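You operate a simulated robot arm through the tools that you are given. There is no shell and no other tool. Be economical: measure what you need, move in short steps, check, and stop when the job is done.

You are at the controls of a simulated two-armed robot. One attempt, no reset.

JOB
On the top of the desk, pour about 110 ml from the coolant bottle into the measuring jug, holding that steady with the other hand, and put the coolant bottle back.

Only the result counts: the job must be done as asked and must still hold three seconds after the hand-in. Knocking over, shifting, dropping, spilling or breaking anything else fails it.

ROBOT AND FRAMES
Two 6-joint arms with two-finger parallel grippers on one trunk, on a base that drives. Base frame: it is fixed to the floor where the robot stands at the start and does not move with it; the origin is under the middle of the robot, x ahead of it, y to its left, z up; the surface under the hand at the start is at about z = 740. Units: mm, degrees, N and s.
The left shoulder is at the start at [80, 216, 1597], the right one opposite. With the tool pointing down near the work surface each hand reaches from about 100 to 580 mm from the robot's upright axis, wherever it stands, measured 20 degrees to its own side. Payload 3.43 kg a hand.
Tool frame (each hand has its own): the origin (TCP) lies between the finger pads and is the grasp point; the fingertips stand 30 mm ahead of it; z points along the fingers, y is the line along which they close. Largest opening 94 mm; finger width 28, thickness 10; the body of the gripper, 50 by 96 mm, starts 55 mm behind the TCP.
Orientation is that of the tool frame in the base frame, as a unit quaternion [x, y, z, w]. With the fingers straight down and closing along the base's y, the tool's x points along the base's -x, its y along +y and its z along -z.

CONTROLS
- The arms move only by the tool nudge_tool. It takes "left_rows", "right_rows" or both (then of equal length, played together; a hand with none holds still); each is a list that holds one entry, the list of rows, each a list of 7 numbers: the shift along the base's x, y, z in units of 400 mm (1.0 is 400 mm), then the turn, a rotation vector about the base's x, y, z in units of 120 degrees (1.0 is 120 degrees), then the opening, from 0 (shut) to 1 (fully open). In form: [[[x, y, z, wx, wy, wz, claw], ...]]. A call has 1 to 8 rows; each row is the pose to reach, as a shift and turn from the pose commanded when the call began. A call with a number of a shift or a turn outside -1 to 1 is refused whole. Each row takes 0.2 s and may step no farther than 50 mm and 8.6 degrees from the row before; otherwise, or with a gripper value out of range, the whole call is refused. Where a pose cannot be reached the arm comes as near as it can. A force on the tool above 40 N (or 10 N above the force at the start of the call, whichever is more), or a blocked arm, ends the call early, and 0.2 s more pass. The fingers move at their own pace (about 72 mm/s each) and stop on an object; they squeeze with about 33 N. The grip force told is the motor's: it shows also when the fingers shut on nothing. Time passes only in rows, and 0.2 s behind the last, so rows that repeat a pose let the fingers close. The reply holds the time, the measured pose of the TCP, the force on the tool along the base axes, the opening and the grip force, in the units named above and with some noise, with the torque about the TCP (base axes, N m) and any sound that the robot's microphone picked up, and new pictures: "show" is both (left out), scene, wrist or none (wrist: the cameras of the hands that moved).
- Cameras (640 x 400 px; columns grow to the right, rows downward): "scene" is now at [87.2, -5.2, 1742.7]; the picture's right is [-0.05, -1.00, 0.00], its down [-0.89, 0.05, -0.46] and it looks along [0.46, -0.02, -0.89] (base axes); focal length 247 px, centre (320, 200). "left" rides on the left gripper at [76, -14, -102] in its tool frame; the picture's right is [0.18, 0.98, 0.00], its down [-0.75, 0.14, -0.64] and it looks along [-0.63, 0.12, 0.77] (tool axes); focal length 243 px, centre (320, 200). "right" rides on the right gripper at [76, 14, -102] in its tool frame; the picture's right is [-0.18, 0.98, 0.00], its down [-0.75, -0.14, -0.64] and it looks along [-0.63, -0.12, 0.77] (tool axes); focal length 243 px, centre (320, 200). There is no depth. A picture from a camera that has moved, and an enlarged one, comes with that camera's place and axes in the base frame and with its lens. The place of the scene camera against the robot may be out by one fixed shift of up to 12 mm in any direction.
- move_column(by): slides the trunk up (or, below 0, down) by that many mm; the arms and the scene camera ride with it, the base frame stays. It gives what a move gives, with no picture.
- steer(legs): drives the robot by 1 to 6 legs, each [ahead, left, turn to the left] in mm, mm and degrees, along the robot's own axes; the way and the turn of a leg run together, so that a leg with both is an arc; at most 1500 mm and 180 degrees a leg. The arms and the cameras ride along, it lands a little off, and it stops where it bumps. It gives what a move gives, and a new picture of the scene camera.
- turn_head(pan, tilt): turns the head with the scene camera to pan (to the left, within 86 degrees either way) and tilt (down, from -29 to 69), counted from straight ahead of the robot. It gives what a move gives, and a new picture of the scene camera.
- close_up(camera, box): a new picture of the part [left, top, right, bottom] of that camera's present view, enlarged. The clock stands still meanwhile.
- sign_off(): hands the job in; it is judged then, once.

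Go step by step. Nothing tells you exact positions but the pictures and the camera data: compare them with the known pose of the tool, close in by small moves and look again before you grip or let go. The budget is 120 turns and 260 pictures, counting those below and the enlarged ones. Unless the task says otherwise, let go and move clear before handing in.

The tools are called after ">>>" by a JSON object that holds its "name" and its "arguments". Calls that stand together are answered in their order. nudge_tool: Moves the arms, as the interface text tells. Its arguments: {"type":"object","properties":{"left_rows":{"type":"array"},"right_rows":{"type":"array"},"show":{"type":"string","enum":["both","scene","wrist","none"]}},"required":[]} The other tools are called the same way: move_column (by) slides the trunk up or down; steer (legs) drives the base; turn_head (pan, tilt) turns the head that bears the scene camera; close_up (camera, box) takes an enlarged picture of a part of a camera's view; sign_off () hands the job in.

At the start:

```text
time: 0.0
left_position: [611.8, 178.4, 1108.5]
left_tool_rot: [0.0, 1.0, 0.0, 0.0]
left_contact_force: [-0.1, -0.1, -0.3]
left_torque: [0.02, 0.01, 0.02]
left_opening: 93.7
left_grasp_force: 0.1
right_position: [511.4, -174.1, 999.9]
right_tool_rot: [0.0, 1.0, 0.0, 0.0]
right_contact_force: [0.3, -0.3, 0.4]
right_torque: [-0.01, -0.02, -0.01]
right_opening: 94.0
right_grasp_force: 0.0
trunk travel left (down, up): [-827.0, 13.0]
robot x, y, heading: [-0.2, 1.5, -0.0]
head pan, tilt: [-3.1, 62.6]
```

scene: 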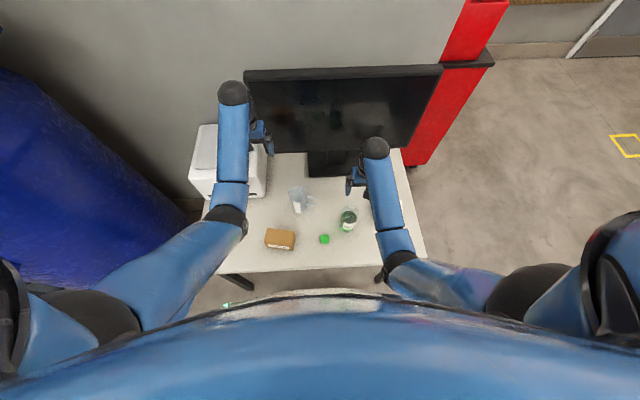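
right: 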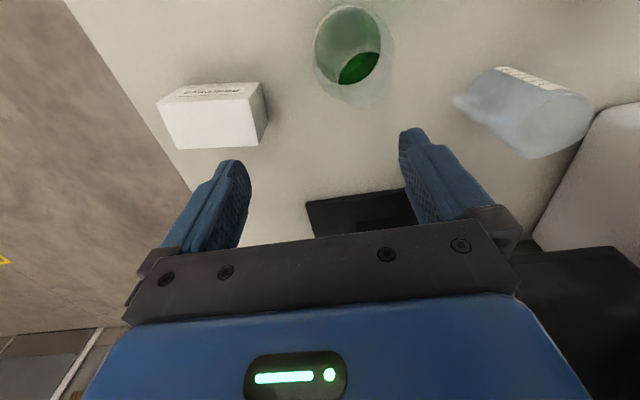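
left: 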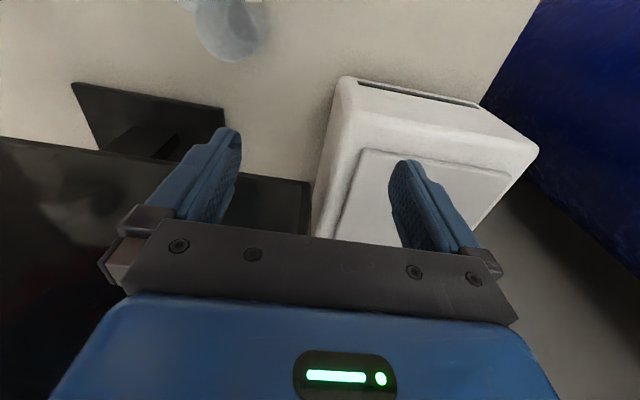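

I see a desk with a monitor, a white machine, a clear jug, a bottle with green liquid, a green cap-like thing and a cardboard box. I'll look closer before moving.

>>> {"name": "close_up", "arguments": {"camera": "scene", "box": [240, 160, 400, 260]}}

>>> {"name": "close_up", "arguments": {"camera": "right", "box": [140, 0, 620, 300]}}

```text
4.00 times, centred on (320, 210) of scene
camera zoom: at [87.2, -5.2, 1742.7], right [-0.05, -1.0, 0.0], down [-0.89, 0.05, -0.46], along [0.46, -0.02, -0.89], focal length 989 px, centre (320, 160)
```

zoom: 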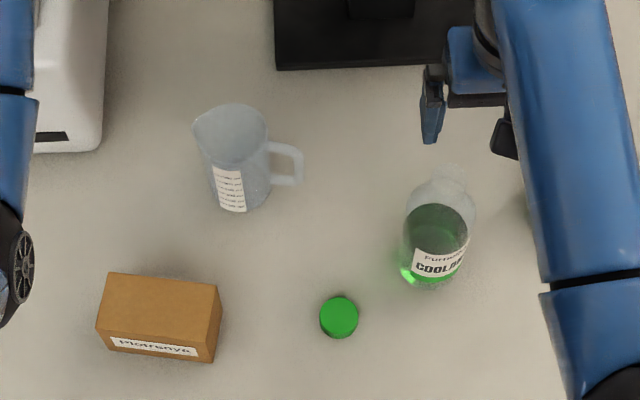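

```text
1.33 times, centred on (380, 150) of right
camera zoom: at [436.0, -159.4, 1102.1], right [0.18, 0.98, 0.0], down [0.75, -0.14, 0.64], along [0.63, -0.12, -0.77], focal length 324 px, centre (240, 267)
```

zoom: 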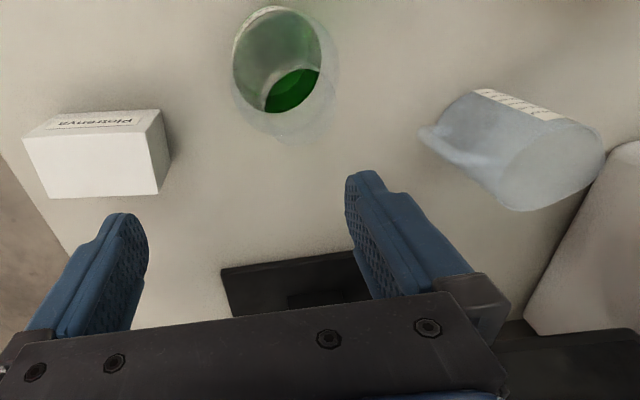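

The bottle stands near (480,-145), the jug near (566,56) with its handle toward the right, and a second box is hidden under the right arm. I'll back the right hand off toward the robot and pitch it for a side grasp, and look again.

>>> {"name": "nudge_tool", "arguments": {"right_rows": [[[-0.05, 0, 0, 0, -0.0625, 0, 1], [-0.1, 0, 0, 0, -0.125, 0, 1], [-0.15, 0, 0, 0, -0.1875, 0, 1], [-0.2, 0, 0, 0, -0.25, 0, 1], [-0.25, 0, 0, 0, -0.3125, 0, 1], [-0.3, 0, 0, 0, -0.375, 0, 1], [-0.35, 0, 0, 0, -0.4375, 0, 1], [-0.4, 0, 0, 0, -0.5, 0, 1]]], "left_rows": [[[-0.03, 0, 0, 0, -0.0625, 0, 1], [-0.06, 0, 0, 0, -0.125, 0, 1], [-0.1, 0, 0, 0, -0.1875, 0, 1], [-0.15, 0.02, 0, 0, -0.25, 0, 1], [-0.2, 0.03, 0, 0, -0.3125, 0, 1], [-0.25, 0.05, 0, 0, -0.375, 0, 1], [-0.3, 0.08, 0, 0, -0.4375, 0, 1], [-0.35, 0.1, 0, 0, -0.5, 0, 1]]]}}

```text
time: 1.8
left_position: [469.2, 219.2, 1111.4]
left_tool_rot: [0.0, 0.865, 0.0, 0.503]
left_contact_force: [-0.6, -0.8, 0.2]
left_torque: [0.0, -0.03, -0.01]
left_opening: 93.8
left_grasp_force: 0.0
right_position: [349.5, -174.3, 1000.3]
right_tool_rot: [0.0, 0.865, 0.001, 0.502]
right_contact_force: [-0.1, -0.7, -0.5]
right_torque: [-0.01, 0.0, -0.01]
right_opening: 94.1
right_grasp_force: 0.2
trunk travel left (down, up): [-827.0, 13.0]
robot x, y, heading: [-1.4, -0.8, 0.3]
head pan, tilt: [-3.1, 62.6]
camera scene: at [83.4, -6.2, 1743.0], right [-0.05, -1.0, 0.0], down [-0.89, 0.05, -0.46], along [0.46, -0.02, -0.89], focal length 247 px, centre (320, 200)
camera right: at [221.6, -158.8, 984.8], right [0.09, 0.98, 0.16], down [-0.18, -0.14, 0.97], along [0.98, -0.12, 0.17], focal length 243 px, centre (320, 200)
camera left: at [343.4, 204.4, 1096.3], right [-0.09, 0.98, -0.16], down [-0.18, 0.14, 0.97], along [0.98, 0.12, 0.17], focal length 243 px, centre (320, 200)
```

scene: 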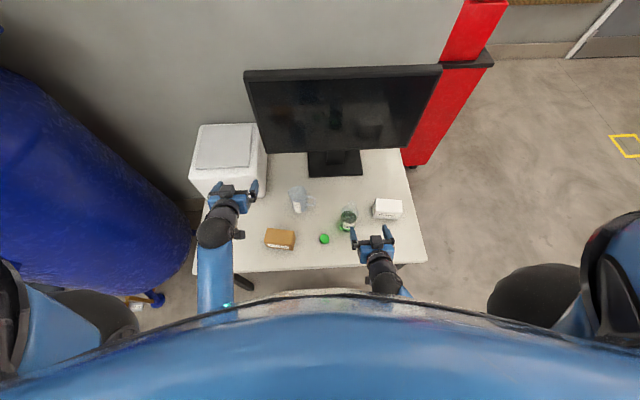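
right: 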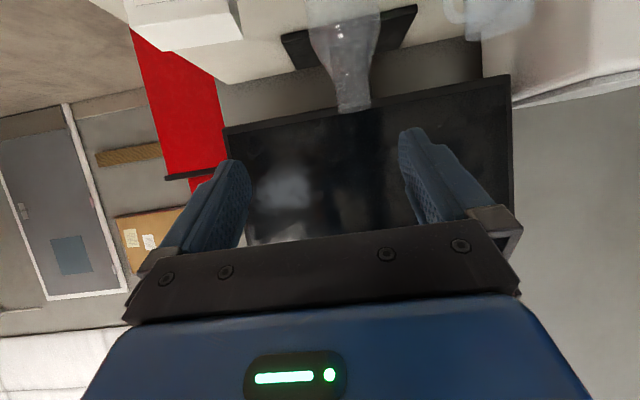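
left: 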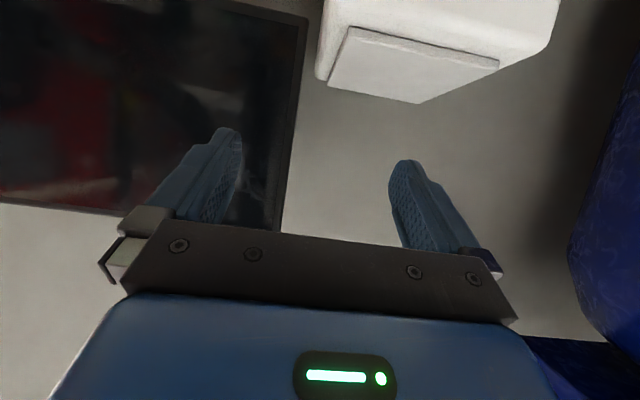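

Arms reach the pitched pose. Now an enlarged, unobstructed look.

>>> {"name": "close_up", "arguments": {"camera": "scene", "box": [256, 170, 416, 270]}}

>>> {"name": "close_up", "arguments": {"camera": "scene", "box": [320, 195, 368, 235]}}

>>> {"name": "close_up", "arguments": {"camera": "scene", "box": [278, 175, 326, 225]}}

```text
4.00 times, centred on (336, 220) of scene
camera zoom: at [83.4, -6.2, 1743.0], right [-0.05, -1.0, 0.0], down [-0.89, 0.05, -0.46], along [0.46, -0.02, -0.89], focal length 989 px, centre (256, 120)
```

zoom: 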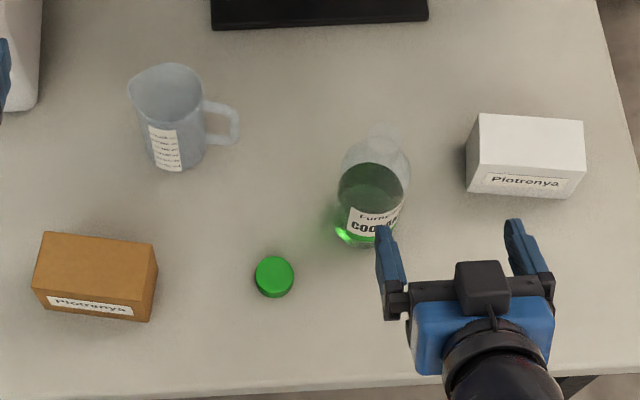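

```text
10.00 times, centred on (344, 215) of scene
camera zoom: at [83.4, -6.2, 1743.0], right [-0.05, -1.0, 0.0], down [-0.89, 0.05, -0.46], along [0.46, -0.02, -0.89], focal length 2472 px, centre (80, 50)
```

zoom: 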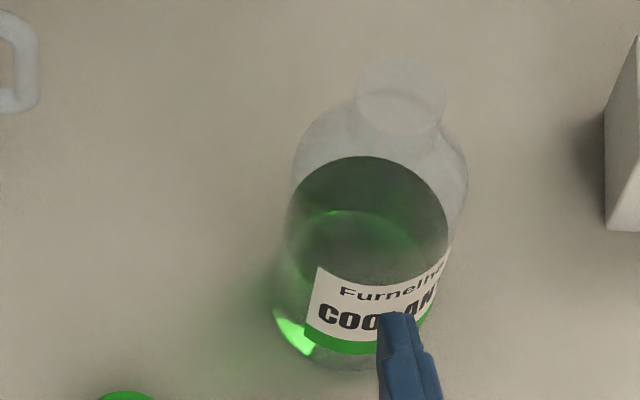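

```text
8.00 times, centred on (302, 200) of scene
camera zoom: at [83.4, -6.2, 1743.0], right [-0.05, -1.0, 0.0], down [-0.89, 0.05, -0.46], along [0.46, -0.02, -0.89], focal length 1978 px, centre (464, 200)
```

zoom: 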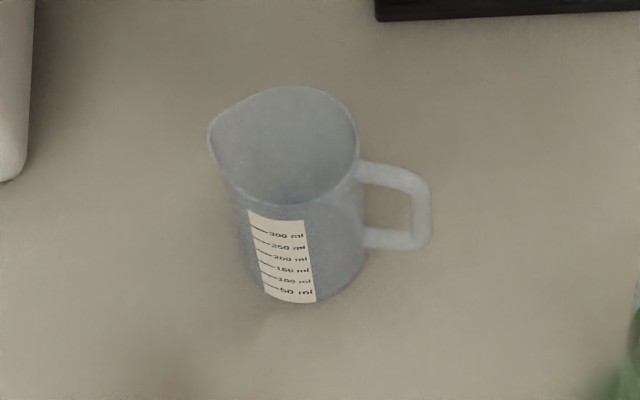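

Estimates: bottle (476,-147), about 205 high and 70 wide; jug (574,55), rim z≈865, about 66 wide, graduated 50–300 ml. I swing the left hand round to come at the jug from the left, above the desk.

>>> {"name": "nudge_tool", "arguments": {"left_rows": [[[0.02, -0.02, -0.03, 0, 0, -0.0708, 1], [0.04, -0.04, -0.06, 0, 0, -0.1416, 1], [0.06, -0.06, -0.1, 0, 0, -0.2125, 1], [0.08, -0.08, -0.14, 0, 0, -0.2833, 1], [0.1, -0.1, -0.18, 0, 0, -0.3541, 1], [0.12, -0.12, -0.22, 0, 0, -0.425, 1], [0.14, -0.14, -0.26, 0, 0, -0.4958, 1], [0.16, -0.155, -0.3, 0, 0, -0.5666, 1]]]}}

```text
time: 3.6
left_position: [537.9, 157.3, 988.4]
left_tool_rot: [0.485, 0.717, -0.281, 0.414]
left_contact_force: [0.2, -0.1, -0.5]
left_torque: [-0.01, 0.02, 0.01]
left_opening: 94.3
left_grasp_force: 0.1
right_position: [351.1, -172.2, 999.2]
right_tool_rot: [0.0, 0.866, 0.0, 0.5]
right_contact_force: [0.0, 0.3, -0.3]
right_torque: [-0.02, 0.03, 0.02]
right_opening: 93.9
right_grasp_force: 0.1
trunk travel left (down, up): [-827.0, 13.0]
robot x, y, heading: [0.4, 2.8, 0.1]
head pan, tilt: [-3.1, 62.6]
camera scene: at [89.3, -4.7, 1742.6], right [-0.05, -1.0, 0.0], down [-0.89, 0.05, -0.46], along [0.46, -0.02, -0.89], focal length 247 px, centre (320, 200)
camera left: at [478.9, 268.6, 974.2], right [0.88, 0.45, -0.16], down [0.07, 0.22, 0.97], along [0.47, -0.86, 0.16], focal length 243 px, centre (320, 200)
```

scene: 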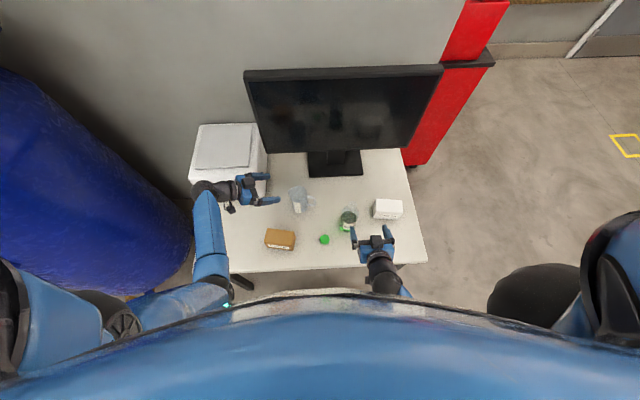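
left: 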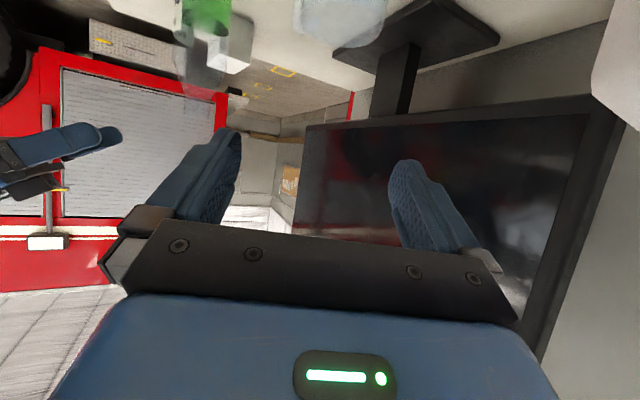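

The swing worked. Now I lower the left hand beside the jug, still some 100 mm clear of it, to compare the two directly in the picture.

>>> {"name": "nudge_tool", "arguments": {"left_rows": [[[0, 0, -0.1, 0, 0, 0, 1], [0, 0, -0.2, 0, 0, 0, 1], [0, 0, -0.28, 0, 0, 0, 1], [0, 0, -0.36, 0, 0, 0, 1], [0, 0, -0.36, 0, 0, 0, 1]]], "show": "wrist"}}

>>> {"name": "close_up", "arguments": {"camera": "scene", "box": [225, 160, 337, 230]}}

```text
time: 4.8
left_position: [537.6, 158.1, 844.5]
left_tool_rot: [0.485, 0.718, -0.28, 0.414]
left_contact_force: [-0.9, -0.1, 0.7]
left_torque: [-0.01, 0.02, -0.02]
left_opening: 94.1
left_grasp_force: 0.1
right_position: [350.0, -172.3, 998.4]
right_tool_rot: [0.0, 0.866, 0.0, 0.5]
right_contact_force: [-0.6, 0.0, 0.9]
right_torque: [-0.01, 0.02, 0.03]
right_opening: 94.1
right_grasp_force: 0.0
trunk travel left (down, up): [-827.0, 13.0]
robot x, y, heading: [5.7, 4.0, -0.0]
head pan, tilt: [-3.1, 62.6]
camera left: at [477.0, 269.5, 830.2], right [0.88, 0.45, -0.16], down [0.06, 0.22, 0.97], along [0.48, -0.86, 0.16], focal length 243 px, centre (320, 200)
```

left: 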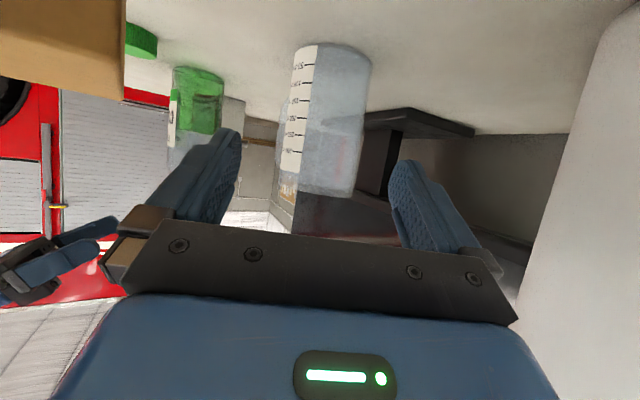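

```text
5.71 times, centred on (281, 195) of scene
camera zoom: at [87.7, -5.1, 1742.7], right [-0.05, -1.0, 0.0], down [-0.89, 0.05, -0.46], along [0.46, -0.02, -0.89], focal length 1413 px, centre (543, 229)
```

zoom: 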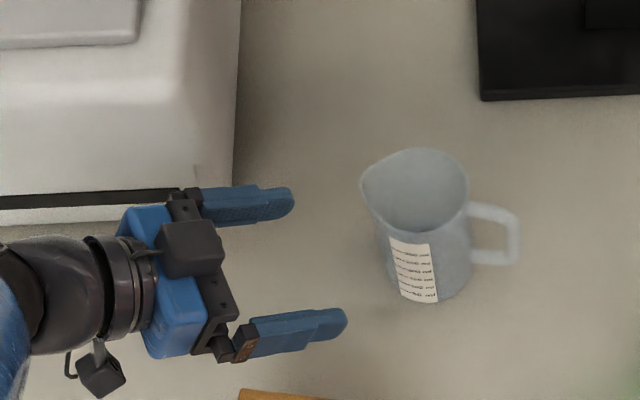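

The left wrist camera sees the jug and its scale nicely; jug axis is about (582,57). I slide the open fingers around it and check before closing.

>>> {"name": "nudge_tool", "arguments": {"left_rows": [[[0.021, -0.047, -0.016, 0, 0, 0, 1], [0.042, -0.094, -0.016, 0, 0, 0, 1], [0.063, -0.141, -0.016, 0, 0, 0, 1], [0.084, -0.188, -0.016, 0, 0, 0, 1], [0.1035, -0.234, -0.016, 0, 0, 0, 1], [0.1035, -0.234, -0.016, 0, 0, 0, 1]]], "show": "wrist"}}

>>> {"name": "close_up", "arguments": {"camera": "scene", "box": [225, 160, 337, 230]}}

```text
time: 6.2
left_position: [566.0, 69.8, 852.4]
left_tool_rot: [0.484, 0.718, -0.28, 0.414]
left_contact_force: [-0.5, 0.6, 0.1]
left_torque: [-0.01, -0.01, 0.01]
left_opening: 94.0
left_grasp_force: 0.0
left hand out of reach, approached as far as the arm can: row 1, 2, 3, 4, 5, 6
right_position: [350.4, -172.8, 998.8]
right_tool_rot: [0.0, 0.866, 0.0, 0.5]
right_contact_force: [0.3, -0.3, -0.1]
right_torque: [0.01, 0.0, -0.01]
right_opening: 94.1
right_grasp_force: 0.0
trunk travel left (down, up): [-827.0, 13.0]
robot x, y, heading: [-1.6, -0.4, 0.2]
head pan, tilt: [-3.1, 62.6]
camera left: at [506.1, 181.2, 838.6], right [0.88, 0.45, -0.16], down [0.06, 0.22, 0.97], along [0.48, -0.86, 0.16], focal length 243 px, centre (320, 200)
```

left: 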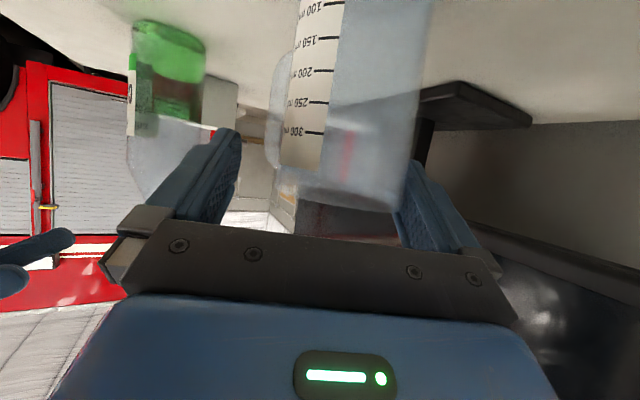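

```text
5.71 times, centred on (281, 195) of scene
camera zoom: at [87.5, -5.4, 1742.7], right [-0.05, -1.0, 0.0], down [-0.89, 0.05, -0.46], along [0.46, -0.02, -0.89], focal length 1413 px, centre (543, 229)
```

zoom: 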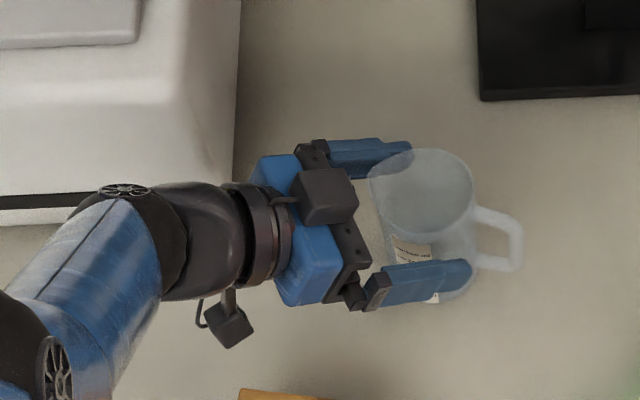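

The left arm runs out of reach there, so I back out, raise the hands and lower the trunk.

>>> {"name": "nudge_tool", "arguments": {"left_rows": [[[-0.042, 0.1, 0, 0, 0, 0, 1], [-0.084, 0.2, 0, 0, 0, 0, 1], [-0.1, 0.234, 0.1, 0, 0, 0, 1], [-0.1, 0.234, 0.2, 0, 0, 0, 1], [-0.1, 0.234, 0.3, 0, 0, 0, 1], [-0.1, 0.234, 0.4, 0, 0, 0, 1], [-0.1, 0.234, 0.5, 0, 0, 0, 1], [-0.1, 0.234, 0.55, 0, 0, 0, 1]]], "right_rows": [[[0, 0, 0.03, 0, 0, 0, 1], [0, 0, 0.06, 0, 0, 0, 1], [0, 0, 0.1, 0, 0, 0, 1], [0, 0, 0.13, 0, 0, 0, 1], [0, 0, 0.16, 0, 0, 0, 1], [0, 0, 0.2, 0, 0, 0, 1], [0, 0, 0.23, 0, 0, 0, 1], [0, 0, 0.25, 0, 0, 0, 1]]], "show": "none"}}

>>> {"name": "move_column", "arguments": {"by": -200}}

>>> {"name": "turn_head", "arguments": {"pan": -3, "tilt": 55}}

```text
time: 7.9
left_position: [581.1, 179.2, 896.2]
left_tool_rot: [0.485, 0.719, -0.289, 0.405]
left_contact_force: [-13.7, -4.9, 1.1]
left_torque: [0.18, -0.43, 0.3]
left_opening: 85.2
left_grasp_force: 0.1
left hand out of reach, approached as far as the arm can: row 1, 2, 3, 4, 5, 6, 7, 8
right_position: [345.3, -176.1, 1093.9]
right_tool_rot: [0.0, 0.865, 0.001, 0.501]
right_contact_force: [-0.1, 0.0, 0.3]
right_torque: [0.04, -0.01, -0.04]
right_opening: 94.0
right_grasp_force: 0.0
trunk travel left (down, up): [-827.0, 13.0]
robot x, y, heading: [-1.1, -1.2, -0.1]
head pan, tilt: [-3.1, 62.6]
stopped in row 8 (left hand): the force on the tool passed its limit at 46 N (the readings are from after the stop); the commanded pose is now the measured one
```

```text
time: 9.2
left_position: [581.6, 180.1, 773.0]
left_tool_rot: [0.482, 0.719, -0.295, 0.404]
left_contact_force: [-32.4, -7.5, 45.6]
left_torque: [5.68, 1.97, 1.66]
left_opening: 82.3
left_grasp_force: 0.1
right_position: [344.0, -177.4, 965.2]
right_tool_rot: [0.0, 0.864, 0.002, 0.503]
right_contact_force: [0.3, 1.0, -0.1]
right_torque: [0.01, 0.04, -0.02]
right_opening: 94.2
right_grasp_force: 0.1
trunk travel left (down, up): [-697.0, 143.0]
robot x, y, heading: [0.0, -1.1, 0.2]
head pan, tilt: [-3.1, 62.6]
stopped: the force on the tool passed its limit at 168 N (the readings are from after the stop); the commanded pose is now the measured one
```

```text
time: 9.9
left_position: [582.9, 180.4, 773.2]
left_tool_rot: [0.481, 0.72, -0.293, 0.405]
left_contact_force: [-32.5, -9.6, 36.7]
left_torque: [4.92, 2.21, 2.23]
left_opening: 81.8
left_grasp_force: 0.0
right_position: [344.9, -177.5, 966.8]
right_tool_rot: [0.0, 0.864, 0.002, 0.503]
right_contact_force: [0.6, -0.3, -0.5]
right_torque: [-0.02, 0.01, -0.03]
right_opening: 93.7
right_grasp_force: 0.0
trunk travel left (down, up): [-697.0, 143.0]
robot x, y, heading: [3.2, 1.8, 0.2]
head pan, tilt: [-3.0, 55.0]
camera scene: at [83.2, -10.5, 1623.0], right [-0.05, -1.0, 0.0], down [-0.81, 0.04, -0.58], along [0.58, -0.03, -0.82], focal length 247 px, centre (320, 200)
```

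scene: 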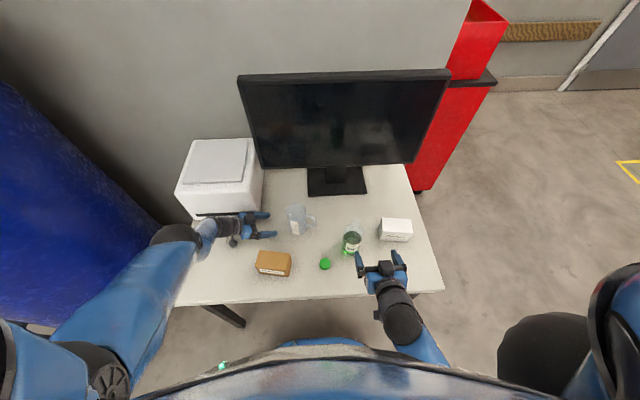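

The left hand has met something (the printer front, and it was pressed down). I look closely before any more motion.

>>> {"name": "close_up", "arguments": {"camera": "scene", "box": [165, 130, 325, 230]}}

>>> {"name": "close_up", "arguments": {"camera": "left", "box": [0, 0, 640, 400]}}

>>> {"name": "close_up", "arguments": {"camera": "scene", "box": [240, 190, 400, 290]}}

```text
4.00 times, centred on (245, 180) of scene
camera zoom: at [83.2, -10.5, 1623.0], right [-0.05, -1.0, 0.0], down [-0.81, 0.04, -0.58], along [0.58, -0.03, -0.82], focal length 989 px, centre (620, 280)
```

zoom: 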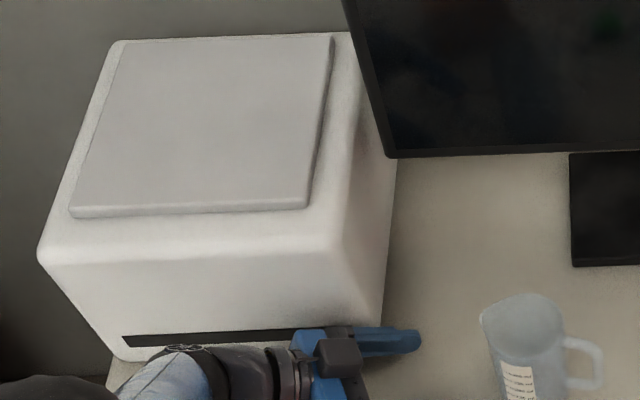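

```text
1.00 times, centred on (320, 200) of left (not enlarged: the box is as wide or as high as the picture)
camera zoom: at [523.4, 291.7, 759.8], right [0.88, 0.44, -0.19], down [0.1, 0.23, 0.97], along [0.47, -0.87, 0.16], focal length 243 px, centre (320, 200)
```

zoom: 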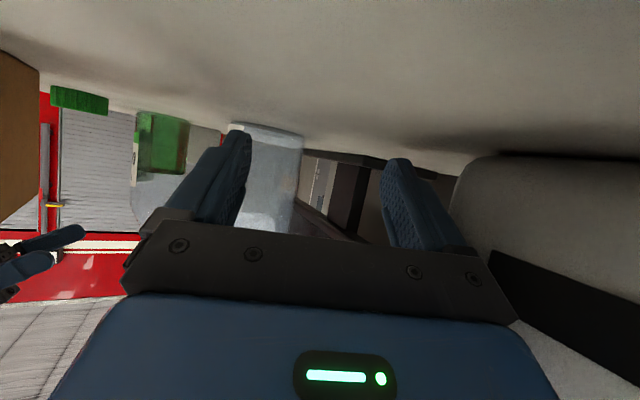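

```text
4.00 times, centred on (320, 240) of scene
camera zoom: at [83.2, -10.5, 1623.0], right [-0.05, -1.0, 0.0], down [-0.81, 0.04, -0.58], along [0.58, -0.03, -0.82], focal length 989 px, centre (320, 40)
```

zoom: 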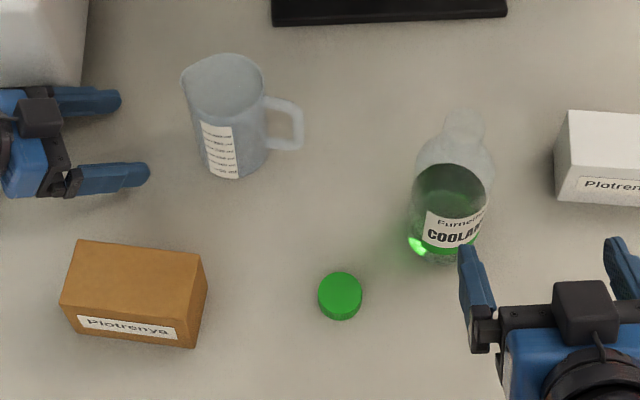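

The hand is wedged lightly between printer front and desk; the printer and small objects look in place. I ease off: away from the printer and up.

>>> {"name": "nudge_tool", "arguments": {"left_rows": [[[-0.01, -0.005, 0.02, 0, 0, 0, 1], [-0.03, -0.01, 0.05, 0, 0, 0, 1], [-0.06, -0.02, 0.1, 0, 0, 0, 1], [-0.1, -0.03, 0.17, 0, 0, 0, 1], [-0.12, -0.04, 0.25, 0, 0, 0, 1], [-0.12, -0.04, 0.3, 0, 0, 0, 1], [-0.12, -0.04, 0.3, 0, 0, 0, 1]]]}}

```text
time: 11.2
left_position: [583.3, 179.5, 774.9]
left_tool_rot: [0.48, 0.723, -0.307, 0.39]
left_contact_force: [-24.8, -7.0, -1.1]
left_torque: [0.1, -0.51, 0.49]
left_opening: 79.9
left_grasp_force: 0.0
left hand out of reach, approached as far as the arm can: row 1, 2, 3, 4, 5, 6
right_position: [345.0, -174.9, 964.8]
right_tool_rot: [0.0, 0.865, 0.001, 0.502]
right_contact_force: [-0.8, 0.1, -1.0]
right_torque: [-0.02, -0.03, 0.03]
right_opening: 93.9
right_grasp_force: 0.1
trunk travel left (down, up): [-697.0, 143.0]
robot x, y, heading: [-2.1, 0.2, -0.0]
head pan, tilt: [-3.0, 55.0]
stopped in row 6 (left hand): the force on the tool passed its limit at 64 N (the readings are from after the stop); the commanded pose is now the measured one
camera scene: at [85.9, -7.6, 1623.0], right [-0.05, -1.0, 0.0], down [-0.82, 0.04, -0.58], along [0.58, -0.03, -0.82], focal length 247 px, centre (320, 200)
camera left: at [524.0, 292.4, 763.1], right [0.87, 0.43, -0.23], down [0.14, 0.23, 0.96], along [0.47, -0.87, 0.14], focal length 243 px, centre (320, 200)
```

scene: 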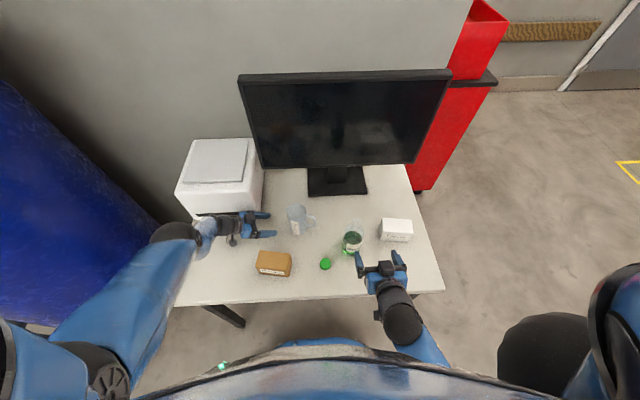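
left: 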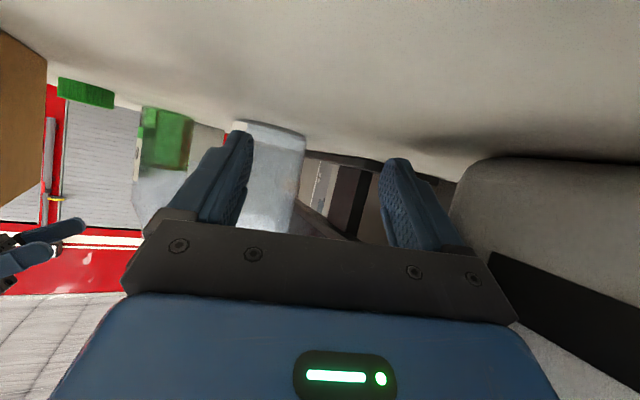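

The solver seems stuck at a joint limit. I'll yaw the hand back the way it came (its body swings away from the printer) while easing toward the robot.

>>> {"name": "nudge_tool", "arguments": {"left_rows": [[[-0.02, 0, 0.01, 0, 0, 0.06, 0.8], [-0.05, 0, 0.02, 0, 0, 0.12, 0.8], [-0.09, 0, 0.04, 0, 0, 0.18, 0.8], [-0.13, 0, 0.06, 0, 0, 0.24, 0.8], [-0.15, 0, 0.1, 0, 0, 0.3, 0.8], [-0.15, 0, 0.1, 0, 0, 0.3, 0.8]]]}}

```text
time: 11.6
left_position: [592.4, 182.2, 771.9]
left_tool_rot: [0.457, 0.738, -0.29, 0.403]
left_contact_force: [-15.8, -4.9, 23.3]
left_torque: [3.67, 1.31, -0.8]
left_opening: 62.9
left_grasp_force: 0.0
left hand out of reach, approached as far as the arm can: row 1
right_position: [346.1, -176.0, 964.3]
right_tool_rot: [0.0, 0.865, 0.001, 0.502]
right_contact_force: [0.1, -0.9, -0.5]
right_torque: [0.0, 0.0, 0.01]
right_opening: 94.2
right_grasp_force: 0.1
trunk travel left (down, up): [-697.0, 143.0]
robot x, y, heading: [-5.4, -2.2, -0.0]
head pan, tilt: [-3.0, 55.0]
stopped in row 1 (left hand): the force on the tool passed its limit at 73 N (the readings are from after the stop); the commanded pose is now the measured one
camera scene: at [86.5, -8.6, 1623.0], right [-0.05, -1.0, 0.0], down [-0.82, 0.04, -0.58], along [0.58, -0.03, -0.82], focal length 247 px, centre (320, 200)
camera left: at [526.5, 290.7, 759.8], right [0.85, 0.49, -0.22], down [0.11, 0.24, 0.96], along [0.52, -0.84, 0.15], focal length 243 px, centre (320, 200)
```

scene: 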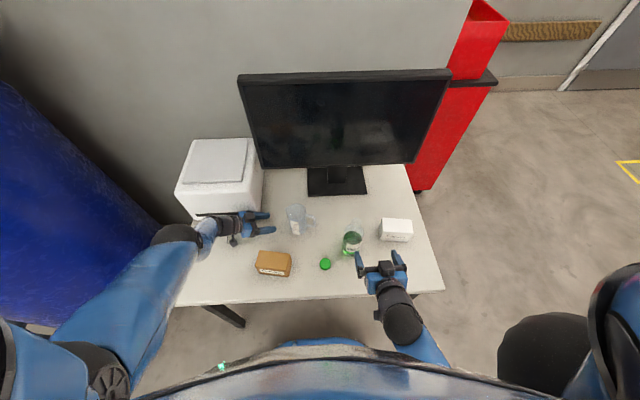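
left: 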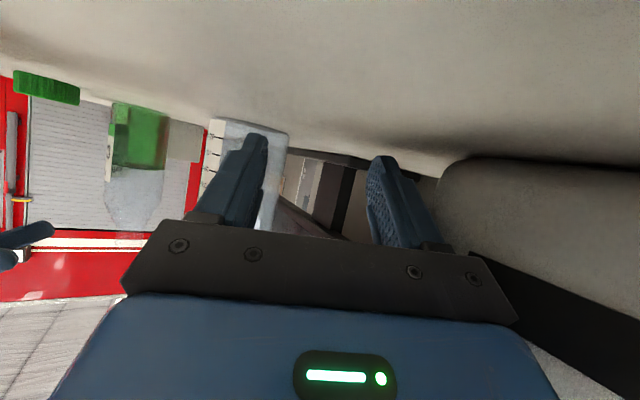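

Contact again, with upward push from the desk. The column can lift the hand straight up without needing arm reach, so I raise it a bit.

>>> {"name": "move_column", "arguments": {"by": 40}}

```text
time: 12.4
left_position: [593.9, 184.0, 810.4]
left_tool_rot: [0.454, 0.739, -0.291, 0.403]
left_contact_force: [-23.6, -8.0, -2.3]
left_torque: [0.11, -0.47, 0.46]
left_opening: 60.7
left_grasp_force: 0.1
right_position: [346.4, -176.0, 1004.6]
right_tool_rot: [0.0, 0.866, 0.001, 0.5]
right_contact_force: [-0.1, -0.3, -0.2]
right_torque: [0.01, -0.02, 0.0]
right_opening: 94.0
right_grasp_force: 0.0
trunk travel left (down, up): [-737.0, 103.0]
robot x, y, heading: [-2.0, 4.5, -0.1]
head pan, tilt: [-3.0, 55.0]
```

Desk contact gone; now I back the base straight away from the printer a little.

>>> {"name": "steer", "arguments": {"legs": [[-40, 0, 0]]}}

>>> {"name": "close_up", "arguments": {"camera": "scene", "box": [165, 130, 325, 230]}}

```text
time: 13.3
left_position: [563.5, 184.6, 805.7]
left_tool_rot: [0.454, 0.74, -0.292, 0.401]
left_contact_force: [1.0, -0.5, -0.4]
left_torque: [-0.04, 0.0, -0.03]
left_opening: 75.2
left_grasp_force: 0.0
right_position: [317.3, -175.5, 1001.2]
right_tool_rot: [-0.001, 0.868, 0.001, 0.497]
right_contact_force: [-0.1, -1.0, 0.0]
right_torque: [0.0, -0.02, -0.01]
right_opening: 93.8
right_grasp_force: 0.0
trunk travel left (down, up): [-737.0, 103.0]
robot x, y, heading: [-43.9, 2.1, -0.2]
head pan, tilt: [-3.0, 55.0]
camera scene: at [65.2, -7.0, 1661.3], right [-0.05, -1.0, 0.0], down [-0.82, 0.04, -0.57], along [0.57, -0.03, -0.82], focal length 247 px, centre (320, 200)
```

scene: 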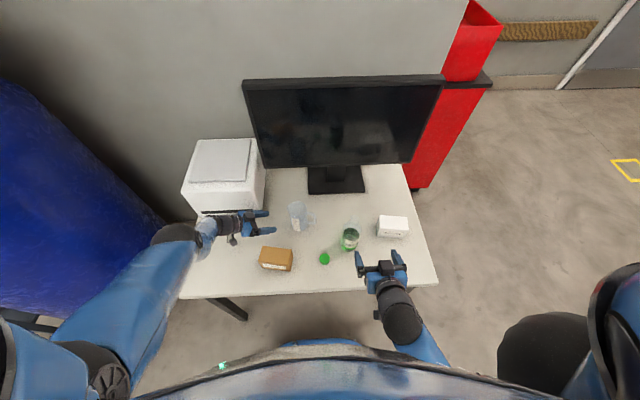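

```text
4.00 times, centred on (245, 180) of scene
camera zoom: at [65.2, -7.0, 1661.3], right [-0.05, -1.0, 0.0], down [-0.82, 0.04, -0.57], along [0.57, -0.03, -0.82], focal length 989 px, centre (620, 280)
```

zoom: 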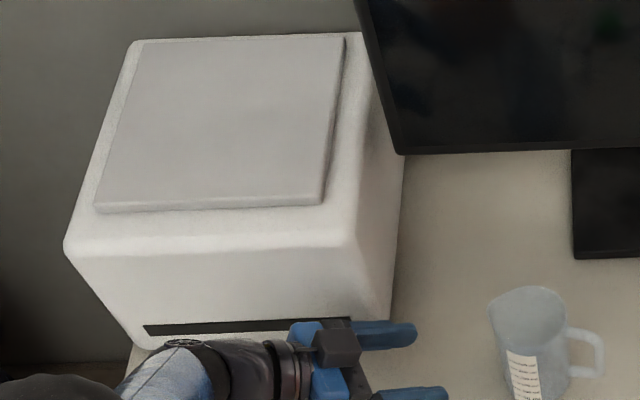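

Free of contact. Now test lifting the left hand a little with arm motion.

>>> {"name": "nudge_tool", "arguments": {"left_rows": [[[-0.05, 0, 0.02, 0, 0, 0.03, 1], [-0.1, 0, 0.06, 0, 0, 0.06, 1], [-0.15, 0, 0.12, 0, 0, 0.1, 1], [-0.2, 0, 0.2, 0, 0, 0.13, 1]]]}}

```text
time: 14.1
left_position: [546.9, 183.6, 775.9]
left_tool_rot: [0.381, 0.775, -0.234, 0.447]
left_contact_force: [-19.8, 0.0, 34.3]
left_torque: [4.02, 4.09, 2.01]
left_opening: 94.1
left_grasp_force: 0.1
left hand out of reach, approached as far as the arm can: row 1, 2, 3, 4
right_position: [306.0, -174.3, 1005.1]
right_tool_rot: [-0.002, 0.865, 0.003, 0.502]
right_contact_force: [-0.1, 0.6, -0.4]
right_torque: [0.01, -0.01, 0.02]
right_opening: 94.1
right_grasp_force: 0.0
trunk travel left (down, up): [-737.0, 103.0]
robot x, y, heading: [-41.7, 2.2, 0.4]
head pan, tilt: [-3.0, 55.0]
stopped in row 4 (left hand): the force on the tool passed its limit at 537 N (the readings are from after the stop); the commanded pose is now the measured one
camera scene: at [44.8, -7.6, 1662.5], right [-0.05, -1.0, 0.0], down [-0.81, 0.04, -0.58], along [0.58, -0.03, -0.81], focal length 247 px, centre (320, 200)
camera left: at [460.5, 276.0, 760.0], right [0.73, 0.66, -0.18], down [0.02, 0.25, 0.97], along [0.68, -0.71, 0.17], focal length 243 px, centre (320, 200)
```

scene: 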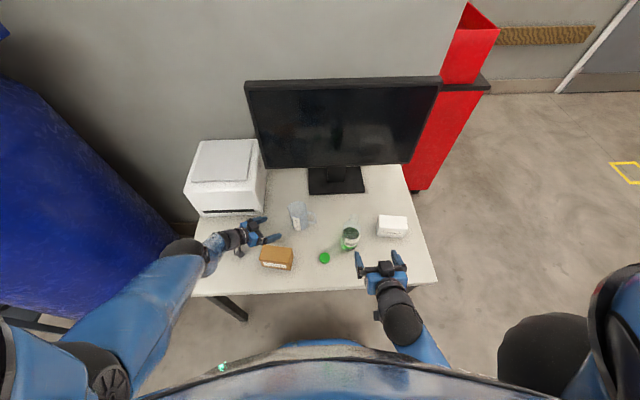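
left: 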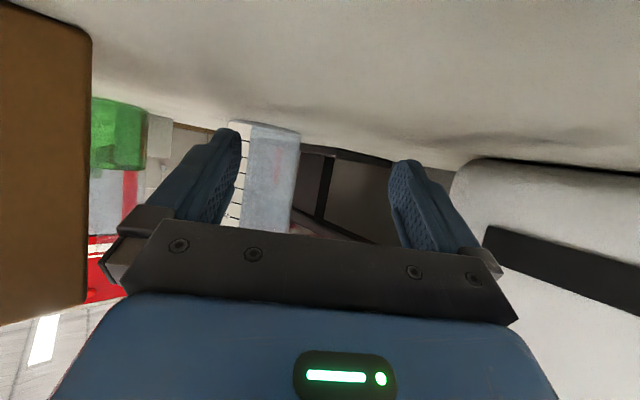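

The stuck arm sags onto the desk; I lift everything with the column before trying more.

>>> {"name": "move_column", "arguments": {"by": 100}}

>>> {"name": "turn_head", "arguments": {"pan": 30, "tilt": 50}}

```text
time: 15.5
left_position: [552.3, 185.6, 872.6]
left_tool_rot: [0.382, 0.774, -0.236, 0.446]
left_contact_force: [0.6, -0.4, 1.0]
left_torque: [0.0, -0.01, -0.01]
left_opening: 93.9
left_grasp_force: 0.1
right_position: [312.1, -172.3, 1104.2]
right_tool_rot: [-0.001, 0.866, 0.001, 0.5]
right_contact_force: [0.0, -0.4, 0.0]
right_torque: [0.04, 0.0, -0.02]
right_opening: 93.8
right_grasp_force: 0.0
trunk travel left (down, up): [-837.0, 3.0]
robot x, y, heading: [-38.1, 1.1, 0.3]
head pan, tilt: [-3.0, 55.0]
```

```text
time: 16.4
left_position: [553.5, 184.6, 870.5]
left_tool_rot: [0.382, 0.775, -0.236, 0.445]
left_contact_force: [-0.6, -0.2, 0.4]
left_torque: [0.0, 0.03, -0.02]
left_opening: 94.2
left_grasp_force: 0.2
right_position: [313.2, -172.2, 1103.9]
right_tool_rot: [-0.001, 0.866, 0.001, 0.499]
right_contact_force: [0.2, 1.1, -0.3]
right_torque: [-0.02, -0.01, -0.02]
right_opening: 94.2
right_grasp_force: 0.2
trunk travel left (down, up): [-837.0, 3.0]
robot x, y, heading: [-42.2, 1.8, 0.1]
head pan, tilt: [30.0, 50.0]
camera scene: at [50.4, 37.2, 1768.7], right [0.5, -0.86, 0.0], down [-0.66, -0.39, -0.64], along [0.55, 0.32, -0.77], focal length 247 px, centre (320, 200)
```

scene: 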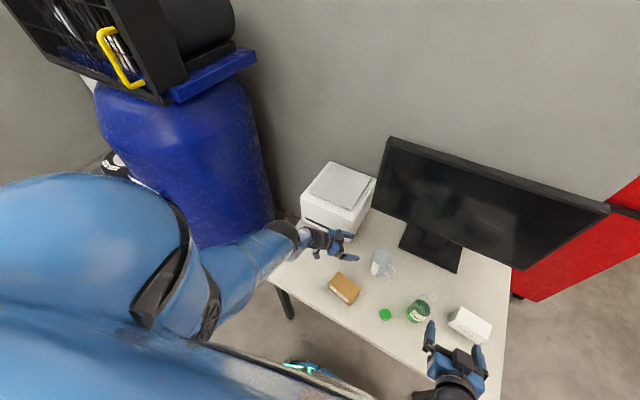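

Clear now, at z≈870. I try small arm motion back toward the robot and up.

>>> {"name": "nudge_tool", "arguments": {"left_rows": [[[-0.04, 0, 0.04, 0, 0, 0, 1], [-0.08, 0, 0.08, 0, 0, 0, 1], [-0.12, 0, 0.12, 0, 0, 0, 1]]], "show": "scene"}}

```text
time: 17.2
left_position: [502.6, 183.4, 920.5]
left_tool_rot: [0.381, 0.777, -0.236, 0.443]
left_contact_force: [-0.1, -0.3, 0.5]
left_torque: [0.0, -0.02, 0.06]
left_opening: 93.8
left_grasp_force: 0.0
left hand out of reach, approached as far as the arm can: row 1, 2
right_position: [310.6, -173.8, 1104.1]
right_tool_rot: [-0.002, 0.866, 0.003, 0.501]
right_contact_force: [0.0, -0.8, 0.3]
right_torque: [-0.02, -0.03, 0.04]
right_opening: 94.2
right_grasp_force: 0.0
trunk travel left (down, up): [-837.0, 3.0]
robot x, y, heading: [-38.6, -2.0, 0.5]
head pan, tilt: [30.0, 50.0]
camera scene: at [46.3, 36.2, 1769.1], right [0.5, -0.86, 0.0], down [-0.66, -0.39, -0.64], along [0.56, 0.32, -0.76], focal length 247 px, centre (320, 200)
```

scene: 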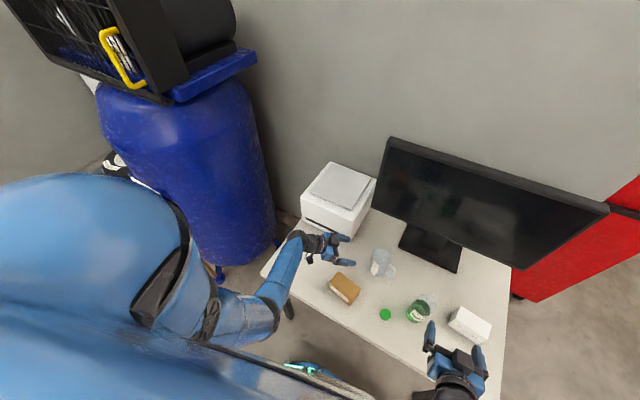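

The arm had simply been stretched straight; it's free now. I raise the left hand well up before lowering the trunk.

>>> {"name": "nudge_tool", "arguments": {"left_rows": [[[-0.02, 0, 0.1, 0, 0, 0, 1], [-0.05, 0, 0.2, 0, 0, 0, 1], [-0.08, 0, 0.3, 0, 0, 0, 1], [-0.1, 0, 0.4, 0, 0, 0, 1], [-0.1, 0, 0.5, 0, 0, 0, 1], [-0.1, 0, 0.58, 0, 0, 0, 1], [-0.1, 0, 0.58, 0, 0, 0, 1]]], "show": "none"}}

```text
time: 18.9
left_position: [463.1, 186.0, 1152.5]
left_tool_rot: [0.382, 0.775, -0.236, 0.444]
left_contact_force: [0.6, 0.3, -0.6]
left_torque: [-0.02, 0.0, 0.0]
left_opening: 93.9
left_grasp_force: 0.1
right_position: [313.4, -173.0, 1104.0]
right_tool_rot: [-0.002, 0.866, 0.002, 0.5]
right_contact_force: [-0.5, 0.8, -0.4]
right_torque: [-0.01, -0.04, 0.01]
right_opening: 94.1
right_grasp_force: 0.1
trunk travel left (down, up): [-837.0, 3.0]
robot x, y, heading: [-35.4, 3.7, 0.3]
head pan, tilt: [30.0, 50.0]
```

Left hand is at z≈1150 and fully free. Now lower the trunk by 200 and look.

>>> {"name": "move_column", "arguments": {"by": -200}}

>>> {"name": "turn_head", "arguments": {"pan": 0, "tilt": 50}}

```text
time: 21.0
left_position: [464.3, 185.0, 951.8]
left_tool_rot: [0.382, 0.776, -0.235, 0.444]
left_contact_force: [-0.4, 0.2, 1.2]
left_torque: [0.02, -0.04, -0.01]
left_opening: 94.0
left_grasp_force: 0.0
right_position: [312.9, -172.6, 904.3]
right_tool_rot: [-0.002, 0.866, 0.002, 0.5]
right_contact_force: [-0.9, -0.9, 0.5]
right_torque: [0.05, -0.03, 0.0]
right_opening: 93.9
right_grasp_force: 0.0
trunk travel left (down, up): [-637.0, 203.0]
robot x, y, heading: [-39.8, -3.4, 0.6]
head pan, tilt: [30.0, 50.0]
```

```text
time: 22.0
left_position: [464.0, 185.6, 951.9]
left_tool_rot: [0.381, 0.775, -0.235, 0.445]
left_contact_force: [-0.2, -0.1, 0.6]
left_torque: [0.01, -0.02, -0.05]
left_opening: 94.1
left_grasp_force: 0.1
right_position: [311.3, -173.6, 902.6]
right_tool_rot: [-0.003, 0.866, 0.002, 0.5]
right_contact_force: [0.8, 0.5, 0.7]
right_torque: [-0.04, 0.05, -0.02]
right_opening: 93.8
right_grasp_force: 0.0
trunk travel left (down, up): [-637.0, 203.0]
robot x, y, heading: [-41.8, -3.9, 0.4]
head pan, tilt: [0.0, 50.0]
camera scene: at [60.5, -1.2, 1568.7], right [0.01, -1.0, 0.0], down [-0.77, 0.0, -0.64], along [0.64, 0.0, -0.77], focal length 247 px, centre (320, 200)
```

scene: 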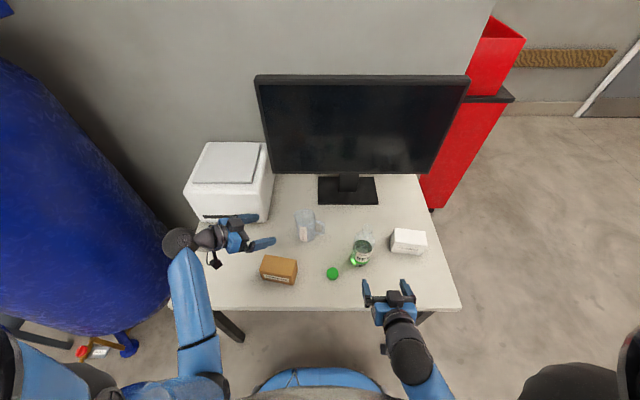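

Everything looks in place. Enlarge to remeasure the objects and hands from here.

>>> {"name": "close_up", "arguments": {"camera": "scene", "box": [240, 190, 368, 270]}}

>>> {"name": "close_up", "arguments": {"camera": "scene", "box": [320, 215, 448, 295]}}

>>> {"name": "close_up", "arguments": {"camera": "left", "box": [0, 0, 640, 400]}}

```text
5.00 times, centred on (304, 230) of scene
camera zoom: at [60.5, -1.2, 1568.7], right [0.01, -1.0, 0.0], down [-0.77, 0.0, -0.64], along [0.64, 0.0, -0.77], focal length 1236 px, centre (400, 50)
```

zoom: 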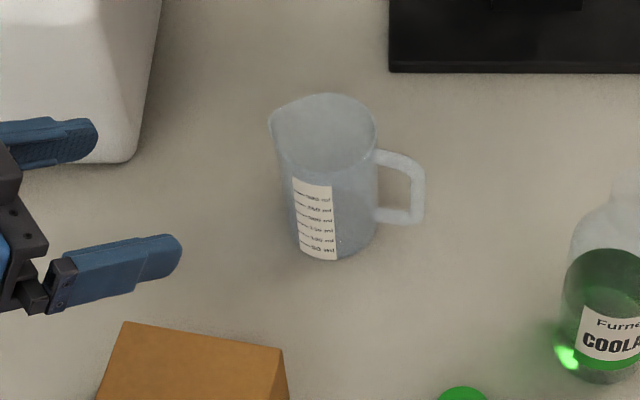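

```text
5.00 times, centred on (384, 255) of scene
camera zoom: at [60.5, -1.2, 1568.7], right [0.01, -1.0, 0.0], down [-0.77, 0.0, -0.64], along [0.64, 0.0, -0.77], focal length 1236 px, centre (0, -75)
```

zoom: 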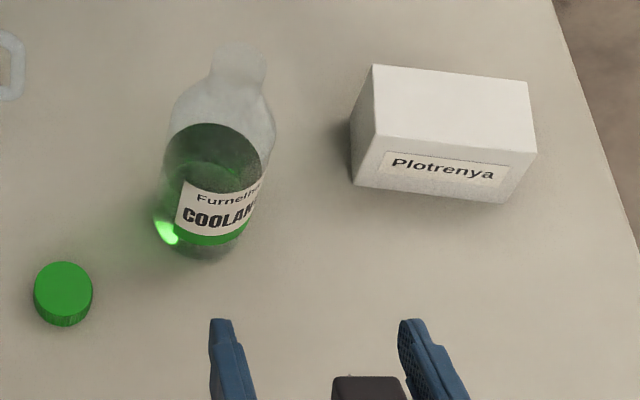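

```text
1.00 times, centred on (320, 200) of left (not enlarged: the box is as wide or as high as the picture)
camera zoom: at [377.3, 276.6, 936.9], right [0.73, 0.66, -0.19], down [0.02, 0.25, 0.97], along [0.68, -0.71, 0.17], focal length 243 px, centre (320, 200)
```

zoom: 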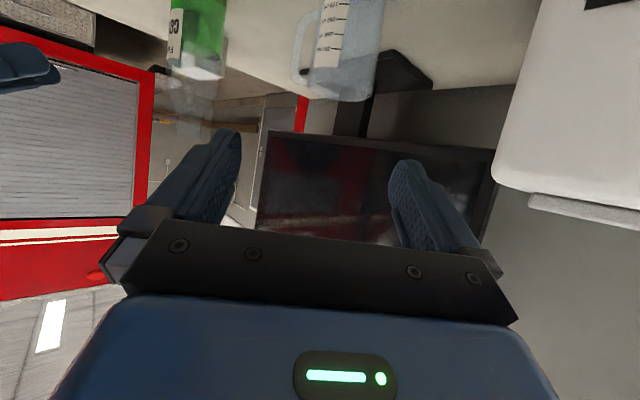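

Cross-checked with the fingertips: jug axis ≈ (580,57), bottle ≈ (486,-145). I bring the left hand to 100 mm short of the jug at grasp height.

>>> {"name": "nudge_tool", "arguments": {"left_rows": [[[0.06, -0.02, -0.03, 0, 0, -0.04, 1], [0.12, -0.05, -0.08, 0, 0, -0.08, 1], [0.17, -0.08, -0.15, 0, 0, -0.117, 1], [0.196, -0.089, -0.22, 0, 0, -0.117, 1], [0.196, -0.089, -0.285, 0, 0, -0.117, 1], [0.196, -0.089, -0.285, 0, 0, -0.117, 1]]], "show": "wrist"}}

>>> {"name": "close_up", "arguments": {"camera": "scene", "box": [220, 180, 348, 260]}}

```text
time: 23.4
left_position: [542.3, 147.7, 837.0]
left_tool_rot: [0.474, 0.723, -0.288, 0.412]
left_contact_force: [0.2, 1.0, 0.5]
left_torque: [0.01, 0.02, 0.04]
left_opening: 93.9
left_grasp_force: 0.0
right_position: [312.4, -172.4, 902.8]
right_tool_rot: [-0.001, 0.866, 0.001, 0.5]
right_contact_force: [0.7, 0.3, 0.9]
right_torque: [0.0, 0.04, 0.01]
right_opening: 94.4
right_grasp_force: 0.0
trunk travel left (down, up): [-637.0, 203.0]
robot x, y, heading: [-43.6, -2.5, 0.1]
head pan, tilt: [0.0, 50.0]
camera left: at [480.9, 258.1, 823.0], right [0.87, 0.46, -0.18], down [0.08, 0.24, 0.97], along [0.49, -0.86, 0.17], focal length 243 px, centre (320, 200)
```

left: 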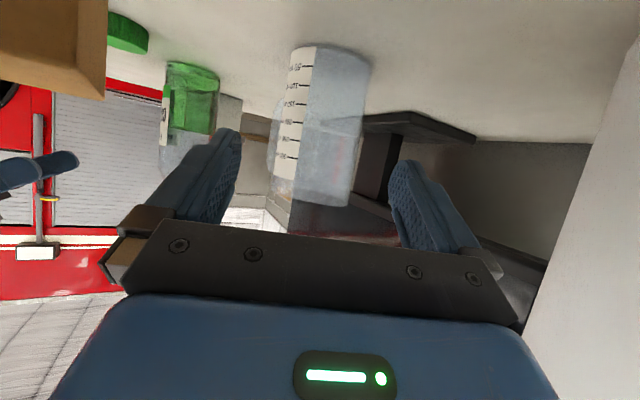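

```text
5.00 times, centred on (284, 220) of scene
camera zoom: at [60.4, -1.4, 1568.7], right [0.01, -1.0, 0.0], down [-0.77, 0.0, -0.64], along [0.64, 0.0, -0.77], focal length 1236 px, centre (500, 100)
```

zoom: 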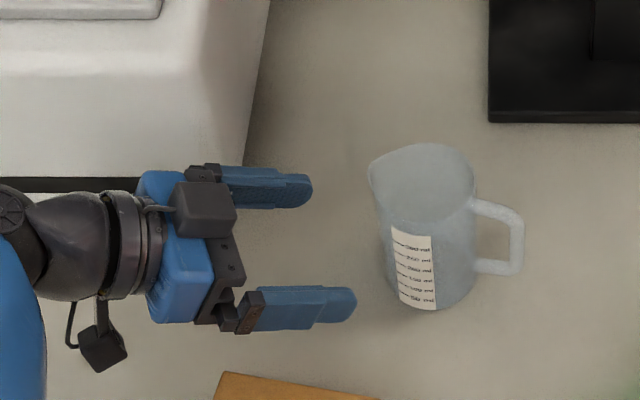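

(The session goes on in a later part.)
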